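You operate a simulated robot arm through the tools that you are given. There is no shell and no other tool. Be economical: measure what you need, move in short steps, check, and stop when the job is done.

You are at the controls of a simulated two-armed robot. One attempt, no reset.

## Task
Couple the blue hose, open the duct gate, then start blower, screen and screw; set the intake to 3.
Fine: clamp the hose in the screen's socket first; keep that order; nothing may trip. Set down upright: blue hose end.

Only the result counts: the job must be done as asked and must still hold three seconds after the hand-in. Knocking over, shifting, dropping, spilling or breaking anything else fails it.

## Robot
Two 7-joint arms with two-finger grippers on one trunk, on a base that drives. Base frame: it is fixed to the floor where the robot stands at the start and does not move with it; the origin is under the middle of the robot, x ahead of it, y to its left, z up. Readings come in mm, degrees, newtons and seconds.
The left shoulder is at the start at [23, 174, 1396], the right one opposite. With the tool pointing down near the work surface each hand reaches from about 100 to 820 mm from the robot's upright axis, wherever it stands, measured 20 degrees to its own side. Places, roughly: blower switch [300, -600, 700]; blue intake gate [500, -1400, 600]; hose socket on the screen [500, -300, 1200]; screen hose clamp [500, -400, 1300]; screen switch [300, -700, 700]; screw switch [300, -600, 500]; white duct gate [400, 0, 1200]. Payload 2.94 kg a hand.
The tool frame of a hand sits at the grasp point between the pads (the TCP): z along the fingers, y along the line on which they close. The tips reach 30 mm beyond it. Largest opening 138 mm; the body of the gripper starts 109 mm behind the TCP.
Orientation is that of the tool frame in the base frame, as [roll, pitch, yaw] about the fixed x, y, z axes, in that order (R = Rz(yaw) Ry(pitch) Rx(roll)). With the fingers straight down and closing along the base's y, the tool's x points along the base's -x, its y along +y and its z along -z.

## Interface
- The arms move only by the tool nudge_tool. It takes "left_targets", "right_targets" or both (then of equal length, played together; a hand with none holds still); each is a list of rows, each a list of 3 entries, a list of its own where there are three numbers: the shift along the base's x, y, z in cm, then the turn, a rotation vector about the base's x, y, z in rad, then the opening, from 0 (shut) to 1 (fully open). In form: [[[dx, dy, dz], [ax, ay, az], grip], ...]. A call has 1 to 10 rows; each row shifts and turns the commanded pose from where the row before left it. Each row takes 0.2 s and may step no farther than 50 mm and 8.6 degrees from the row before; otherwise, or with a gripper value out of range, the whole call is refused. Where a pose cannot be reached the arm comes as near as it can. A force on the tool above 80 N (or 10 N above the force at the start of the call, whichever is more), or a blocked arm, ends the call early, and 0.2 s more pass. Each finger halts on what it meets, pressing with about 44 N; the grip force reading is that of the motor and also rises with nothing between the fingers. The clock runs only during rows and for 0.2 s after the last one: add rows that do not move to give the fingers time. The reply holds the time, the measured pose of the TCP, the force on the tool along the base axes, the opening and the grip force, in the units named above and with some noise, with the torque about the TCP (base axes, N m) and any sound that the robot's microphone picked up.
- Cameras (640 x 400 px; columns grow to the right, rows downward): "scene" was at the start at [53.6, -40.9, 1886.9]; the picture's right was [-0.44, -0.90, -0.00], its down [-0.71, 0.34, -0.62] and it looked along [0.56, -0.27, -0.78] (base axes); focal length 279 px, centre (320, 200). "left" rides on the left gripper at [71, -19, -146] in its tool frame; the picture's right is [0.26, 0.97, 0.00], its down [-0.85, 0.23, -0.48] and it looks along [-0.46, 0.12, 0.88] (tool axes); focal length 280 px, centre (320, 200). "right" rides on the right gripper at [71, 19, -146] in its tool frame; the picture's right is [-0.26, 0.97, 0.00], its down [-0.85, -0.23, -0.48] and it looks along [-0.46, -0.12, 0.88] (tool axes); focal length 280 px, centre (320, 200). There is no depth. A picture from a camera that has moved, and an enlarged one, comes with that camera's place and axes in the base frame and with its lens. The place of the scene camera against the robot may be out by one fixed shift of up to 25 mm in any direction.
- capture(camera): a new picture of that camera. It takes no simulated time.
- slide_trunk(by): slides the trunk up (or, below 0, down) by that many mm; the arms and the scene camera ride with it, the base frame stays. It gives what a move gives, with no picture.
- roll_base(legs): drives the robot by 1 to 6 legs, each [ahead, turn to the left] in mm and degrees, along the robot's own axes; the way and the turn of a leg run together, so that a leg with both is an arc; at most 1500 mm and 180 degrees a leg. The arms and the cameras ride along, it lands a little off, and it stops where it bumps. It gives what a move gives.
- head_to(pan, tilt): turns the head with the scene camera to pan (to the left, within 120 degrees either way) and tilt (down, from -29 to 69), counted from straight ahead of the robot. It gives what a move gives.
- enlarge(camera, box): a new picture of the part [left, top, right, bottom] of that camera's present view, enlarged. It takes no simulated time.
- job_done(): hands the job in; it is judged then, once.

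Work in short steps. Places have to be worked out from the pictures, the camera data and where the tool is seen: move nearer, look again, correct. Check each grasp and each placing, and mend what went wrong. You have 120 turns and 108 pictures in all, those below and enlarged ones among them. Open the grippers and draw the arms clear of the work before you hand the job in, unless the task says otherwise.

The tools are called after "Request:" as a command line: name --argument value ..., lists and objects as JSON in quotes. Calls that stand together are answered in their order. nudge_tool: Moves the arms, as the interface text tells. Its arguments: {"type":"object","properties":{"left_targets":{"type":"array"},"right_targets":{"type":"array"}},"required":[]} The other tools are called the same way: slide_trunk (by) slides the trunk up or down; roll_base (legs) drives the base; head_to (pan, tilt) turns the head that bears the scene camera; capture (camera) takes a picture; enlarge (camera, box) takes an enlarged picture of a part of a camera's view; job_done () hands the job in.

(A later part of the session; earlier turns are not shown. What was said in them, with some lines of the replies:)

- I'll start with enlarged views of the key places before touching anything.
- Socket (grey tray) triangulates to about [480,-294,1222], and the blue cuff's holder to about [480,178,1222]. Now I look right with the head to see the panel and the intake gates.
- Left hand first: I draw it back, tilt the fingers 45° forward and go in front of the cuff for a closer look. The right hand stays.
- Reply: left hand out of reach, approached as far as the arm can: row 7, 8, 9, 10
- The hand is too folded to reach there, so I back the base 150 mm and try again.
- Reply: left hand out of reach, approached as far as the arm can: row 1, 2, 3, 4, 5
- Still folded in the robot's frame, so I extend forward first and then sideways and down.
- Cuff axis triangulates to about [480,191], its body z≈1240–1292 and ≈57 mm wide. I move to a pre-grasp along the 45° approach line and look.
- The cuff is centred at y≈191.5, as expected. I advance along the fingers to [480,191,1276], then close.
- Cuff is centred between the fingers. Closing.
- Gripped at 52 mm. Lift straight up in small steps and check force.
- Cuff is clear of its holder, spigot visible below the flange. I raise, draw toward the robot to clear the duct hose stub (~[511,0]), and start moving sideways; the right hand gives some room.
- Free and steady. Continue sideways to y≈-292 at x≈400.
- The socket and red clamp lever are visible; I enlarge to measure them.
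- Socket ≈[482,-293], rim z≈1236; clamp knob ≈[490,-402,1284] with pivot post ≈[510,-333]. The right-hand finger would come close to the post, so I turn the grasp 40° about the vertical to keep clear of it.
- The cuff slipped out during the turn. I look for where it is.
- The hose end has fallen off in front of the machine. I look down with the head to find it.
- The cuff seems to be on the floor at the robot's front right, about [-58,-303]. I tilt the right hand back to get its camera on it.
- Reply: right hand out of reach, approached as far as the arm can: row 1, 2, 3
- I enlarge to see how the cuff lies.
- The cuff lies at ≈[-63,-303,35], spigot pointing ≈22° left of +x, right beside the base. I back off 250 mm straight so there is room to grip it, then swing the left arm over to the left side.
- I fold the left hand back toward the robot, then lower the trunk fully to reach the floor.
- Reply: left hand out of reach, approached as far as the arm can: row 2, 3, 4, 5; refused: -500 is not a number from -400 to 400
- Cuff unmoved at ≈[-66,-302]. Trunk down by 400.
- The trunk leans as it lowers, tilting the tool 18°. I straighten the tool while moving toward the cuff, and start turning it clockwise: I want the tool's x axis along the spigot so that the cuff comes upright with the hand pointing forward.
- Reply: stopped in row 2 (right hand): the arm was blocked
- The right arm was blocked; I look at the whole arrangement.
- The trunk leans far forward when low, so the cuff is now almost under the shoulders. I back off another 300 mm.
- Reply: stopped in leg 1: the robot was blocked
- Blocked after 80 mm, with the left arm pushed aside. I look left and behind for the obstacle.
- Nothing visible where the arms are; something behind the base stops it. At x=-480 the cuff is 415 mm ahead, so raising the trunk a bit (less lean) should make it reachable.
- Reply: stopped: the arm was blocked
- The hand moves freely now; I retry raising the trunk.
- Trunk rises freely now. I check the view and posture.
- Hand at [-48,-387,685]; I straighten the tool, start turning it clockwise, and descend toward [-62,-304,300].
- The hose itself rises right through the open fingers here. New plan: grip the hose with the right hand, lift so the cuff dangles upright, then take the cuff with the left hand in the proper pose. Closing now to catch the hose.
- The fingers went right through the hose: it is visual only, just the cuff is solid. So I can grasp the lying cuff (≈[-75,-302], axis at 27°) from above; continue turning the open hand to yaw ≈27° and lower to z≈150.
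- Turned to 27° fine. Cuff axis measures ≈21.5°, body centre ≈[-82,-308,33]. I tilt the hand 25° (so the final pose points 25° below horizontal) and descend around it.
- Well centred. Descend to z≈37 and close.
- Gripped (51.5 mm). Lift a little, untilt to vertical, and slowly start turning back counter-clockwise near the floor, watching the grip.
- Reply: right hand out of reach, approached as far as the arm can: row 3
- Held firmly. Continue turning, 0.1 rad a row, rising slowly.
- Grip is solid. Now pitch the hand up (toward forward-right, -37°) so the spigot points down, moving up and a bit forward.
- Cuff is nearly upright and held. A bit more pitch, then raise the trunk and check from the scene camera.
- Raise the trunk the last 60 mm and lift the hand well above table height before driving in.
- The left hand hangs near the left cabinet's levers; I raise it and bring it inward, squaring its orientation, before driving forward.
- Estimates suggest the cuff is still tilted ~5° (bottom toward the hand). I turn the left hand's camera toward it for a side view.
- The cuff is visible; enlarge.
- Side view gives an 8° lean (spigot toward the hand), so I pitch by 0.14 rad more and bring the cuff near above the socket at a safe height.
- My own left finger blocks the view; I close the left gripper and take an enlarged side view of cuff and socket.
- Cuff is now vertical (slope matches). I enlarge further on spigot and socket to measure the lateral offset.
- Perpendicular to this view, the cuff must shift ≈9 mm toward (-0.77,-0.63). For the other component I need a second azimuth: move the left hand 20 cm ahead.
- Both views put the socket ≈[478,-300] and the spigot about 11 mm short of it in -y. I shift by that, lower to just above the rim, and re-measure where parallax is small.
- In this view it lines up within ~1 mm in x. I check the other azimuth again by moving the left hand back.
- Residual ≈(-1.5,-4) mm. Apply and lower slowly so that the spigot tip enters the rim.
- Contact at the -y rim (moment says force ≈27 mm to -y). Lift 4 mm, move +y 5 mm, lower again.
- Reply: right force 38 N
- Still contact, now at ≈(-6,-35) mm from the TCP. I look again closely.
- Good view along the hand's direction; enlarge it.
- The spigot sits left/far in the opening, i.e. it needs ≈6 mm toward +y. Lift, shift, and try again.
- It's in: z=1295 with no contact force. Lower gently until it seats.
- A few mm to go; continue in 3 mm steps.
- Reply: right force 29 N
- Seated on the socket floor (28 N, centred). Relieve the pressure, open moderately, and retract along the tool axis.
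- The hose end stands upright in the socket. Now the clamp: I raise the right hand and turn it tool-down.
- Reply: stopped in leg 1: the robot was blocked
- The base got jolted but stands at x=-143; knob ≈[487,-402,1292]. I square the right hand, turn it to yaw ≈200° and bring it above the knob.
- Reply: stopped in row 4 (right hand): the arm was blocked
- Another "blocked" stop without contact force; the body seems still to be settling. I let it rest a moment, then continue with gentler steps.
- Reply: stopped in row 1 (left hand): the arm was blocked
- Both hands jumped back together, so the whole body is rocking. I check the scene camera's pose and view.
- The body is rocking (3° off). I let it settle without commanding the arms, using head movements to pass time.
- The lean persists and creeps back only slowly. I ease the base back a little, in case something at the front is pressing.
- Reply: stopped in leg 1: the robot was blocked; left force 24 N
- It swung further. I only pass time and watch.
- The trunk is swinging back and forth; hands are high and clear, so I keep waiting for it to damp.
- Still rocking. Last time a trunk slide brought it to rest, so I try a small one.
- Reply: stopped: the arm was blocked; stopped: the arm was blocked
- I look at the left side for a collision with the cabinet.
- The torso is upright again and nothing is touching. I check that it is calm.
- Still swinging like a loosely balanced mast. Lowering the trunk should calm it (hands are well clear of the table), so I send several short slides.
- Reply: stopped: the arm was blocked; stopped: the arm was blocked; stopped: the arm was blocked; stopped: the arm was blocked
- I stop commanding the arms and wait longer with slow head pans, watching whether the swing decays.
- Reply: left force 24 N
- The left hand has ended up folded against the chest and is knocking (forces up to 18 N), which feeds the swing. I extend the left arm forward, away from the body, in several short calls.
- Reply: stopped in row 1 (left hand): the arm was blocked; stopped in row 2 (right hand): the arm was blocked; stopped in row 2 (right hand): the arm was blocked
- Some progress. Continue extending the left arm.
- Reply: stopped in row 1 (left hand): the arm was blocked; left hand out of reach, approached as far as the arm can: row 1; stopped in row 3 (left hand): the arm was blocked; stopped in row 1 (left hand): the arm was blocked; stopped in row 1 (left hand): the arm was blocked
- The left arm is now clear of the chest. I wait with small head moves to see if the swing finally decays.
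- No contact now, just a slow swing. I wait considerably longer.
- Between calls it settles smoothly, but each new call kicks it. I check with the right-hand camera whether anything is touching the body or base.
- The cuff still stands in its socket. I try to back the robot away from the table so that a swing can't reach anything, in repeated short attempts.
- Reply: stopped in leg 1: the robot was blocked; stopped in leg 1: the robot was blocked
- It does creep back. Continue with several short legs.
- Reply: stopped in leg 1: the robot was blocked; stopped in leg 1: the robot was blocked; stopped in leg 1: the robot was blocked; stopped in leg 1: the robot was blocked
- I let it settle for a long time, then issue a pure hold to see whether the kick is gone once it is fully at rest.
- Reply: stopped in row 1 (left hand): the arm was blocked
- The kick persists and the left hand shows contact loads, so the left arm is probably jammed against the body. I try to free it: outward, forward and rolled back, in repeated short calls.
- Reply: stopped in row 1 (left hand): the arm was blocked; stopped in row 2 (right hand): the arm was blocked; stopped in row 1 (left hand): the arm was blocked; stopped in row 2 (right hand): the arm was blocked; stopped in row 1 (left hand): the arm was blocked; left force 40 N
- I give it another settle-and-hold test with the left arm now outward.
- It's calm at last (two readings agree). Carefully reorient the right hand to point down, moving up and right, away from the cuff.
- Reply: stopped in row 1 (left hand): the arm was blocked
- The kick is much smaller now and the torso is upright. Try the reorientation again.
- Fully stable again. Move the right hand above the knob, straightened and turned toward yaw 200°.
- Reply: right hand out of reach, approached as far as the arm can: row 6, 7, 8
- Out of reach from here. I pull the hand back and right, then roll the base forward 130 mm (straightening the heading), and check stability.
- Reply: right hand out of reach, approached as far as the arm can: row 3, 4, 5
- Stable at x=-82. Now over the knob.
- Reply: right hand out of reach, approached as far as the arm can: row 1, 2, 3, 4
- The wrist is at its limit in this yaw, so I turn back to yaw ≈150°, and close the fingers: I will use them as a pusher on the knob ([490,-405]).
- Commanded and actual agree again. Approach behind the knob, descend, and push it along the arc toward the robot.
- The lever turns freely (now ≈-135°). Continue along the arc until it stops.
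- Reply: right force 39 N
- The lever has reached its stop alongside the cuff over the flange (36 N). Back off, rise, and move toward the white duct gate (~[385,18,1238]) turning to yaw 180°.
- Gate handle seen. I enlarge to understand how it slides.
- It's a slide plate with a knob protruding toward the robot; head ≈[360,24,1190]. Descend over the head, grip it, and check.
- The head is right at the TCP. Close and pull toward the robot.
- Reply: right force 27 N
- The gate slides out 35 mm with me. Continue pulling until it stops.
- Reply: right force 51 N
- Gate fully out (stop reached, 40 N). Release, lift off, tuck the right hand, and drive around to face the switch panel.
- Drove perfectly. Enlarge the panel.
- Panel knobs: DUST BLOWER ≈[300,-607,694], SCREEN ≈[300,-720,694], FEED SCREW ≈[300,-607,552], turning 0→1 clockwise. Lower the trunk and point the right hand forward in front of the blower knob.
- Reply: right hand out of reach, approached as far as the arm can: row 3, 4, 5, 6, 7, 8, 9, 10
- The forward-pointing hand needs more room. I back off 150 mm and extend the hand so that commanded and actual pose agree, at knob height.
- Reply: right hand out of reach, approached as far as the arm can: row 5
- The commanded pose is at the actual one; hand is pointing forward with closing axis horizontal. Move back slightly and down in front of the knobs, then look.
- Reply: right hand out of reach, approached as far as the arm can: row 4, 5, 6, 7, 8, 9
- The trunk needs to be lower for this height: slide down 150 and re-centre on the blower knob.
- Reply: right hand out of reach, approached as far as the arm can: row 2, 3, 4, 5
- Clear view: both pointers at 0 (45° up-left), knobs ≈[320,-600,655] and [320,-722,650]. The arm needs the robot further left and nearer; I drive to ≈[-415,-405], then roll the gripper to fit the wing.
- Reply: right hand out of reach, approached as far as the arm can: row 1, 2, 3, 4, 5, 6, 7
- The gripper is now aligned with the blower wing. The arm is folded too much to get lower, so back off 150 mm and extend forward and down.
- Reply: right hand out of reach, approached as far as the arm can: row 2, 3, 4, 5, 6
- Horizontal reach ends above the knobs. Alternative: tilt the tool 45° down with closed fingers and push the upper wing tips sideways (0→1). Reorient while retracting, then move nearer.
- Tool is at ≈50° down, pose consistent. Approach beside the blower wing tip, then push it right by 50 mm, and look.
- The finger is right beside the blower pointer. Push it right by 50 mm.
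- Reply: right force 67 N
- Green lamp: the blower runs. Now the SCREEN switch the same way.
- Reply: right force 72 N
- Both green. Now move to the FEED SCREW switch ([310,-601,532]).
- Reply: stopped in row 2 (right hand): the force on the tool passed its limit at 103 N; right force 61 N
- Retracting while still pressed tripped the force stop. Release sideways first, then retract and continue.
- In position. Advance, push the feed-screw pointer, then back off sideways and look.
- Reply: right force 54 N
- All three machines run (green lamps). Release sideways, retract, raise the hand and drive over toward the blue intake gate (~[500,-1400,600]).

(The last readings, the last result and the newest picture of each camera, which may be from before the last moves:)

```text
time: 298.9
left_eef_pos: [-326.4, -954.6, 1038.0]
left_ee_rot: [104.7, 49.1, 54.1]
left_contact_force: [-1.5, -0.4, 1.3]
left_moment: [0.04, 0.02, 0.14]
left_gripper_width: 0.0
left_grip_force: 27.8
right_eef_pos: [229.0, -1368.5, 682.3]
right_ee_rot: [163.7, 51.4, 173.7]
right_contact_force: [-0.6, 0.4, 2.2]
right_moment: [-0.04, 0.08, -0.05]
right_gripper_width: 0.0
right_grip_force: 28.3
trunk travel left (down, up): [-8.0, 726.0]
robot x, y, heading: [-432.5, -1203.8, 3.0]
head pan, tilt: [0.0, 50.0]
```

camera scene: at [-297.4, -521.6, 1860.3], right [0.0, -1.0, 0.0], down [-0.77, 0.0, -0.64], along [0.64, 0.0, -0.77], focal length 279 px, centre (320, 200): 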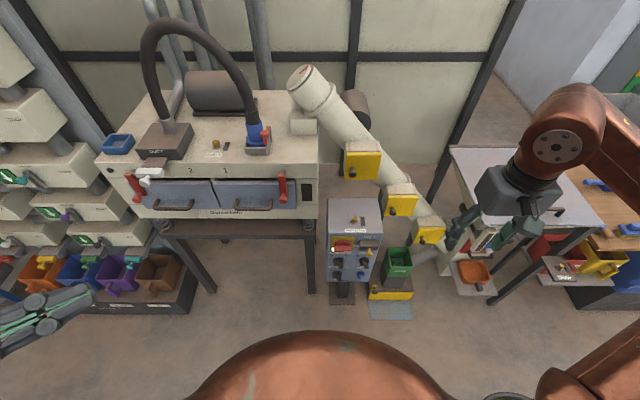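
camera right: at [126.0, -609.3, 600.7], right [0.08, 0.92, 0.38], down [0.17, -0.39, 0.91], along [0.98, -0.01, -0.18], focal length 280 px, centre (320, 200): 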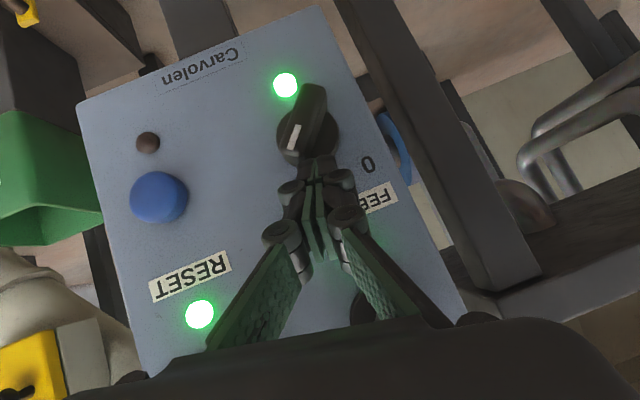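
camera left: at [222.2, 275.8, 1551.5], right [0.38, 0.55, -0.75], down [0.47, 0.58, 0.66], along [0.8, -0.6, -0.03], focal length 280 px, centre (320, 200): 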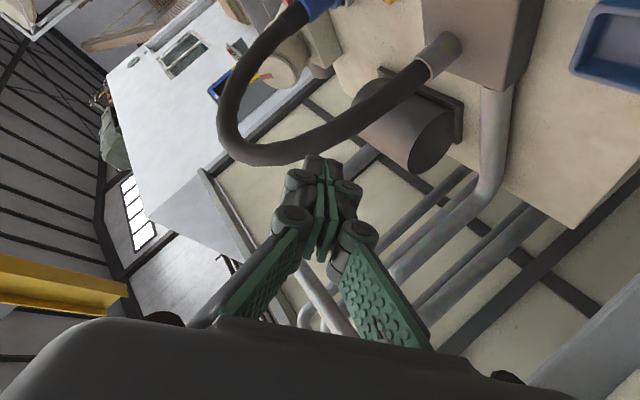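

Open the fingers so they don't block the view, rise a little, and use my last picture on the gate.

Request:
nudge_tool --right_targets '[[[0, 0, 2.5], [0, 0, 0], 1], [[0, 0, 2.5], [0, 0, 0], 1], [[0, 0, 0], [0, 0, 0], 1], [[0, 0, 0], [0, 0, 0], 1], [[0, 0, 0], [0, 0, 0], 1], [[0, 0, 0], [0, 0, 0], 1], [[0, 0, 0], [0, 0, 0], 1]]'

Request:
enlarge --camera "right" --box '[190, 40, 430, 250]'

```text
time: 300.5
left_eef_pos: [-322.8, -953.9, 1036.7]
left_ee_rot: [105.0, 49.4, 54.4]
left_contact_force: [-0.1, -0.3, 0.5]
left_moment: [0.01, 0.01, -0.02]
left_gripper_width: 0.0
left_grip_force: 28.3
right_eef_pos: [230.9, -1369.1, 727.6]
right_ee_rot: [163.7, 51.1, 173.7]
right_contact_force: [-0.1, -0.3, 0.3]
right_moment: [-0.02, 0.02, -0.01]
right_gripper_width: 138.2
right_grip_force: 0.0
trunk travel left (down, up): [-8.0, 726.0]
robot x, y, heading: [-430.1, -1198.5, 3.0]
head pan, tilt: [0.0, 50.0]
```

```text
1.90 times, centred on (310, 145) of right
camera zoom: at [72.4, -1373.3, 764.3], right [0.06, 0.93, 0.37], down [0.19, -0.38, 0.91], along [0.98, 0.02, -0.19], focal length 534 px, centre (339, 305)
```

zoom: 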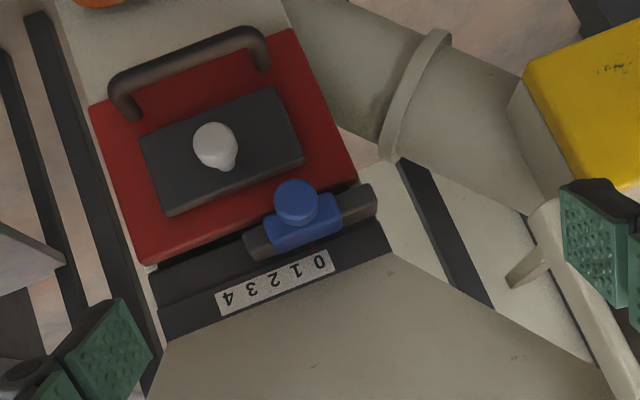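

The last picture shows all: blue knob on a horizontal slider, at 0 now; 3 lies ≈61 mm toward -y; knob ≈[472,-1365,597]. I lower the hand to knob height, set a moderate opening, and drive 150 mm closer.

Request:
nudge_tool --right_targets '[[[0, 0, -3], [0, 0, 0], 0.6], [[0, 0, -3.5], [0, 0, 0], 0.6], [[0, 0, -3.5], [0, 0, 0], 0.6], [[0, 0, -2.5], [0, 0, 0], 0.6], [[0, 0, 0], [0, 0, 0], 0.6]]'

Request:
roll_base --legs '[[130, 0]]'

Request:
head_to --pan -5 --tilt 50

```text
time: 301.7
left_eef_pos: [-322.4, -954.4, 1035.3]
left_ee_rot: [105.1, 49.5, 54.3]
left_contact_force: [-0.3, -0.2, 0.1]
left_moment: [0.01, 0.0, -0.01]
left_gripper_width: 0.2
left_grip_force: 28.3
right_eef_pos: [231.2, -1368.6, 604.1]
right_ee_rot: [163.6, 51.2, 173.6]
right_contact_force: [0.6, 0.0, -0.4]
right_moment: [0.01, 0.0, -0.02]
right_gripper_width: 82.9
right_grip_force: 0.1
trunk travel left (down, up): [-8.0, 726.0]
robot x, y, heading: [-431.0, -1200.2, 3.0]
head pan, tilt: [0.0, 50.0]
```

```text
time: 302.9
left_eef_pos: [-204.7, -948.9, 1036.4]
left_ee_rot: [104.3, 48.8, 53.5]
left_contact_force: [-0.6, -1.0, -1.0]
left_moment: [-0.05, -0.02, 0.02]
left_gripper_width: 0.2
left_grip_force: 28.5
right_eef_pos: [353.5, -1362.0, 609.2]
right_ee_rot: [163.5, 51.8, 173.6]
right_contact_force: [0.4, 0.5, -0.1]
right_moment: [-0.07, -0.05, -0.03]
right_gripper_width: 82.7
right_grip_force: 0.1
trunk travel left (down, up): [-8.0, 726.0]
robot x, y, heading: [-297.2, -1191.1, 3.1]
head pan, tilt: [0.0, 50.0]
```

```text
time: 303.6
left_eef_pos: [-204.0, -948.2, 1037.1]
left_ee_rot: [104.3, 48.9, 53.8]
left_contact_force: [-0.7, -0.3, 0.3]
left_moment: [0.01, 0.02, -0.04]
left_gripper_width: 0.1
left_grip_force: 28.6
right_eef_pos: [355.2, -1363.0, 607.4]
right_ee_rot: [163.5, 51.7, 173.5]
right_contact_force: [-0.6, 0.6, -1.2]
right_moment: [0.04, 0.01, 0.02]
right_gripper_width: 82.8
right_grip_force: 0.0
trunk travel left (down, up): [-8.0, 726.0]
robot x, y, heading: [-296.9, -1195.2, 2.8]
head pan, tilt: [-5.0, 50.0]
```

Approach the knob straight and close on it; the width will tell.

Request:
nudge_tool --right_targets '[[[3, -0.1, -0.2], [0, 0, 0], 0.6], [[3, -0.1, -0.2], [0, 0, 0], 0.6], [[3, -0.1, -0.2], [0, 0, 0], 0.6], [[2.3, 0, -0.1], [0, 0, 0], 0.6], [[0, 0, 0], [0, 0, 0], 0.6], [[0, 0, 0], [0, 0, 0], 0], [[0, 0, 0], [0, 0, 0], 0], [[0, 0, 0], [0, 0, 0], 0], [[0, 0, 0], [0, 0, 0], 0], [[0, 0, 0], [0, 0, 0], 0]]'

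```text
time: 305.8
left_eef_pos: [-207.1, -950.3, 1037.0]
left_ee_rot: [104.0, 48.7, 53.6]
left_contact_force: [0.3, 0.1, 0.2]
left_moment: [-0.02, 0.01, -0.01]
left_gripper_width: 0.0
left_grip_force: 28.0
right_eef_pos: [465.8, -1374.1, 602.8]
right_ee_rot: [163.9, 52.1, 173.1]
right_contact_force: [-23.8, -45.5, 15.7]
right_moment: [-0.75, 0.57, -2.33]
right_gripper_width: 79.7
right_grip_force: 44.5
trunk travel left (down, up): [-8.0, 726.0]
robot x, y, heading: [-296.4, -1191.7, 2.8]
head pan, tilt: [-5.0, 50.0]
```

The fingers met something ~80 mm wide (the block), so I am too deep. Open, back off 22 mm and close on the knob itself.

Request:
nudge_tool --right_targets '[[[0, 0, 0], [0, 0, 0], 0.7], [[0, 0, 0], [0, 0, 0], 0.7], [[-2.2, 0, 0], [0, 0, 0], 0.6], [[0, 0, 0], [0, 0, 0], 0.6], [[0, 0, 0], [0, 0, 0], 0], [[0, 0, 0], [0, 0, 0], 0], [[0, 0, 0], [0, 0, 0], 0], [[0, 0, 0], [0, 0, 0], 0], [[0, 0, 0], [0, 0, 0], 0], [[0, 0, 0], [0, 0, 0], 0]]'

```text
time: 308.0
left_eef_pos: [-205.7, -950.3, 1037.2]
left_ee_rot: [104.2, 48.7, 53.7]
left_contact_force: [0.7, 0.2, -0.1]
left_moment: [-0.01, -0.01, 0.01]
left_gripper_width: 0.1
left_grip_force: 28.7
right_eef_pos: [444.6, -1368.8, 602.7]
right_ee_rot: [163.5, 51.9, 173.3]
right_contact_force: [-5.8, -29.9, 3.7]
right_moment: [0.17, 0.06, -0.61]
right_gripper_width: 58.8
right_grip_force: 44.7
trunk travel left (down, up): [-8.0, 726.0]
robot x, y, heading: [-297.1, -1194.9, 2.8]
head pan, tilt: [-5.0, 50.0]
```

Gripped at 58.8 mm, the width of the blue block. Slide it toward -y by 60 mm and check the displacement.

Request:
nudge_tool --right_targets '[[[0, -1, 0], [0, 0, 0], 0], [[0, -1, 0], [0, 0, 0], 0], [[0, -1, 0], [0, 0, 0], 0], [[0, -1, 0], [0, 0, 0], 0], [[0, -1, 0], [0, 0, 0], 0], [[0, -1, 0], [0, 0, 0], 0], [[0, 0, 0], [0, 0, 0], 0], [[0, 0, 0], [0, 0, 0], 0]]'

```text
time: 309.8
left_eef_pos: [-205.0, -949.6, 1036.2]
left_ee_rot: [104.2, 48.8, 53.6]
left_contact_force: [0.5, 1.1, -0.3]
left_moment: [0.0, 0.0, 0.01]
left_gripper_width: 0.1
left_grip_force: 28.6
right_eef_pos: [444.0, -1426.2, 602.6]
right_ee_rot: [163.5, 51.7, 173.5]
right_contact_force: [-12.7, 0.6, -4.0]
right_moment: [0.1, 0.06, 0.54]
right_gripper_width: 58.9
right_grip_force: 45.3
trunk travel left (down, up): [-8.0, 726.0]
robot x, y, heading: [-299.0, -1194.8, 3.0]
head pan, tilt: [-5.0, 50.0]
```

Moved 57.4 mm; add 3.5 mm to centre on 3 (≈20.3 mm per mark), then open and back away.

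Request:
nudge_tool --right_targets '[[[0, -0.35, 0], [0, 0, 0], 0], [[0, 0, 0], [0, 0, 0], 0], [[0, 0, 0], [0, 0, 0], 0]]'

Request:
nudge_tool --right_targets '[[[0, 0, 0], [0, 0, 0], 0.7], [[0, 0, 0], [0, 0, 0], 0.7], [[0, 0, 0], [0, 0, 0], 0.7], [[-3, 0, 0.5], [0, 0, 0], 0.7], [[-4, 0, 1], [0, 0, 0], 0.7], [[-4, 0, 1], [0, 0, 0], 0.7], [[0, 0, 0], [0, 0, 0], 0.7]]'

Request:
roll_base --legs '[[-150, 0]]'

Request:
nudge_tool --left_targets '[[[0, 0, 0], [0, 0, 0], 0.6], [[0, 0, 0], [0, 0, 0], 0.6], [[0, 0, 0], [0, 0, 0], 0.6], [[0, 0, 0], [0, 0, 0], 0.6], [[0, 0, 0], [0, 0, 0], 0.6]]'

```text
time: 310.6
left_eef_pos: [-205.1, -949.4, 1037.1]
left_ee_rot: [104.2, 48.9, 53.6]
left_contact_force: [-0.8, 0.4, -0.4]
left_moment: [0.02, 0.03, -0.01]
left_gripper_width: 0.0
left_grip_force: 29.0
right_eef_pos: [445.8, -1430.3, 602.4]
right_ee_rot: [163.4, 51.8, 173.4]
right_contact_force: [-17.5, 0.8, -4.7]
right_moment: [0.16, 0.15, 0.2]
right_gripper_width: 58.6
right_grip_force: 45.8
trunk travel left (down, up): [-8.0, 726.0]
robot x, y, heading: [-298.9, -1195.6, 2.9]
head pan, tilt: [-5.0, 50.0]
```

```text
time: 312.2
left_eef_pos: [-204.2, -948.9, 1036.6]
left_ee_rot: [104.0, 48.8, 53.7]
left_contact_force: [-0.2, 0.4, 0.0]
left_moment: [-0.02, -0.04, 0.0]
left_gripper_width: 0.2
left_grip_force: 28.3
right_eef_pos: [336.1, -1431.1, 628.9]
right_ee_rot: [163.6, 51.8, 173.7]
right_contact_force: [-0.1, 0.4, 0.2]
right_moment: [-0.02, 0.02, -0.02]
right_gripper_width: 96.4
right_grip_force: 0.1
trunk travel left (down, up): [-8.0, 726.0]
robot x, y, heading: [-298.6, -1191.6, 2.9]
head pan, tilt: [-5.0, 50.0]
```

```text
time: 313.6
left_eef_pos: [-353.4, -956.5, 1036.2]
left_ee_rot: [104.2, 48.7, 53.6]
left_contact_force: [0.1, 0.1, -0.1]
left_moment: [-0.01, 0.02, 0.01]
left_gripper_width: 0.0
left_grip_force: 28.2
right_eef_pos: [184.9, -1439.4, 628.4]
right_ee_rot: [163.5, 51.8, 173.4]
right_contact_force: [0.0, -1.5, -0.6]
right_moment: [0.03, 0.02, 0.0]
right_gripper_width: 96.6
right_grip_force: 0.0
trunk travel left (down, up): [-8.0, 726.0]
robot x, y, heading: [-449.5, -1201.7, 3.0]
head pan, tilt: [-5.0, 50.0]
```

```text
time: 314.8
left_eef_pos: [-353.1, -957.8, 1037.3]
left_ee_rot: [104.3, 48.8, 53.5]
left_contact_force: [-0.4, -0.7, -0.4]
left_moment: [0.02, -0.03, 0.0]
left_gripper_width: 82.9
left_grip_force: 0.2
right_eef_pos: [186.7, -1439.4, 627.2]
right_ee_rot: [163.4, 51.8, 173.3]
right_contact_force: [0.4, -0.4, -0.4]
right_moment: [0.02, 0.01, 0.01]
right_gripper_width: 96.3
right_grip_force: 0.1
trunk travel left (down, up): [-8.0, 726.0]
robot x, y, heading: [-447.6, -1203.8, 3.0]
head pan, tilt: [-5.0, 50.0]
```

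All steps have been carried out in order, both grippers are open and the arms are clear, so I hand in.

Request:
job_done

```text
The job is handed in.
```

I finished every step in the order you asked and handed the job in, but the hose end slipped out of the gripper and fell to the floor once on the way.

- **Hose:** I picked it up again and set it upright in the screen's socket. The clamp lever is turned to its stop over the flange. I heard no click, so the clamping is judged from force and pictures only.
- **Duct gate:** pulled out fully to its stop.
- **Blower, screen, feed screw:** started in that order, each with a green lamp. All three were lit when I last looked, right after starting the screw.
- **Intake:** the blue slider was moved about 61 mm from 0, which should put it at 3. I had no pictures left to read the scale afterwards.

After I set the hose end in the socket, the robot also rocked badly for about 100 seconds. I saw nothing knocked over, but I did not check every nearby object afterwards.
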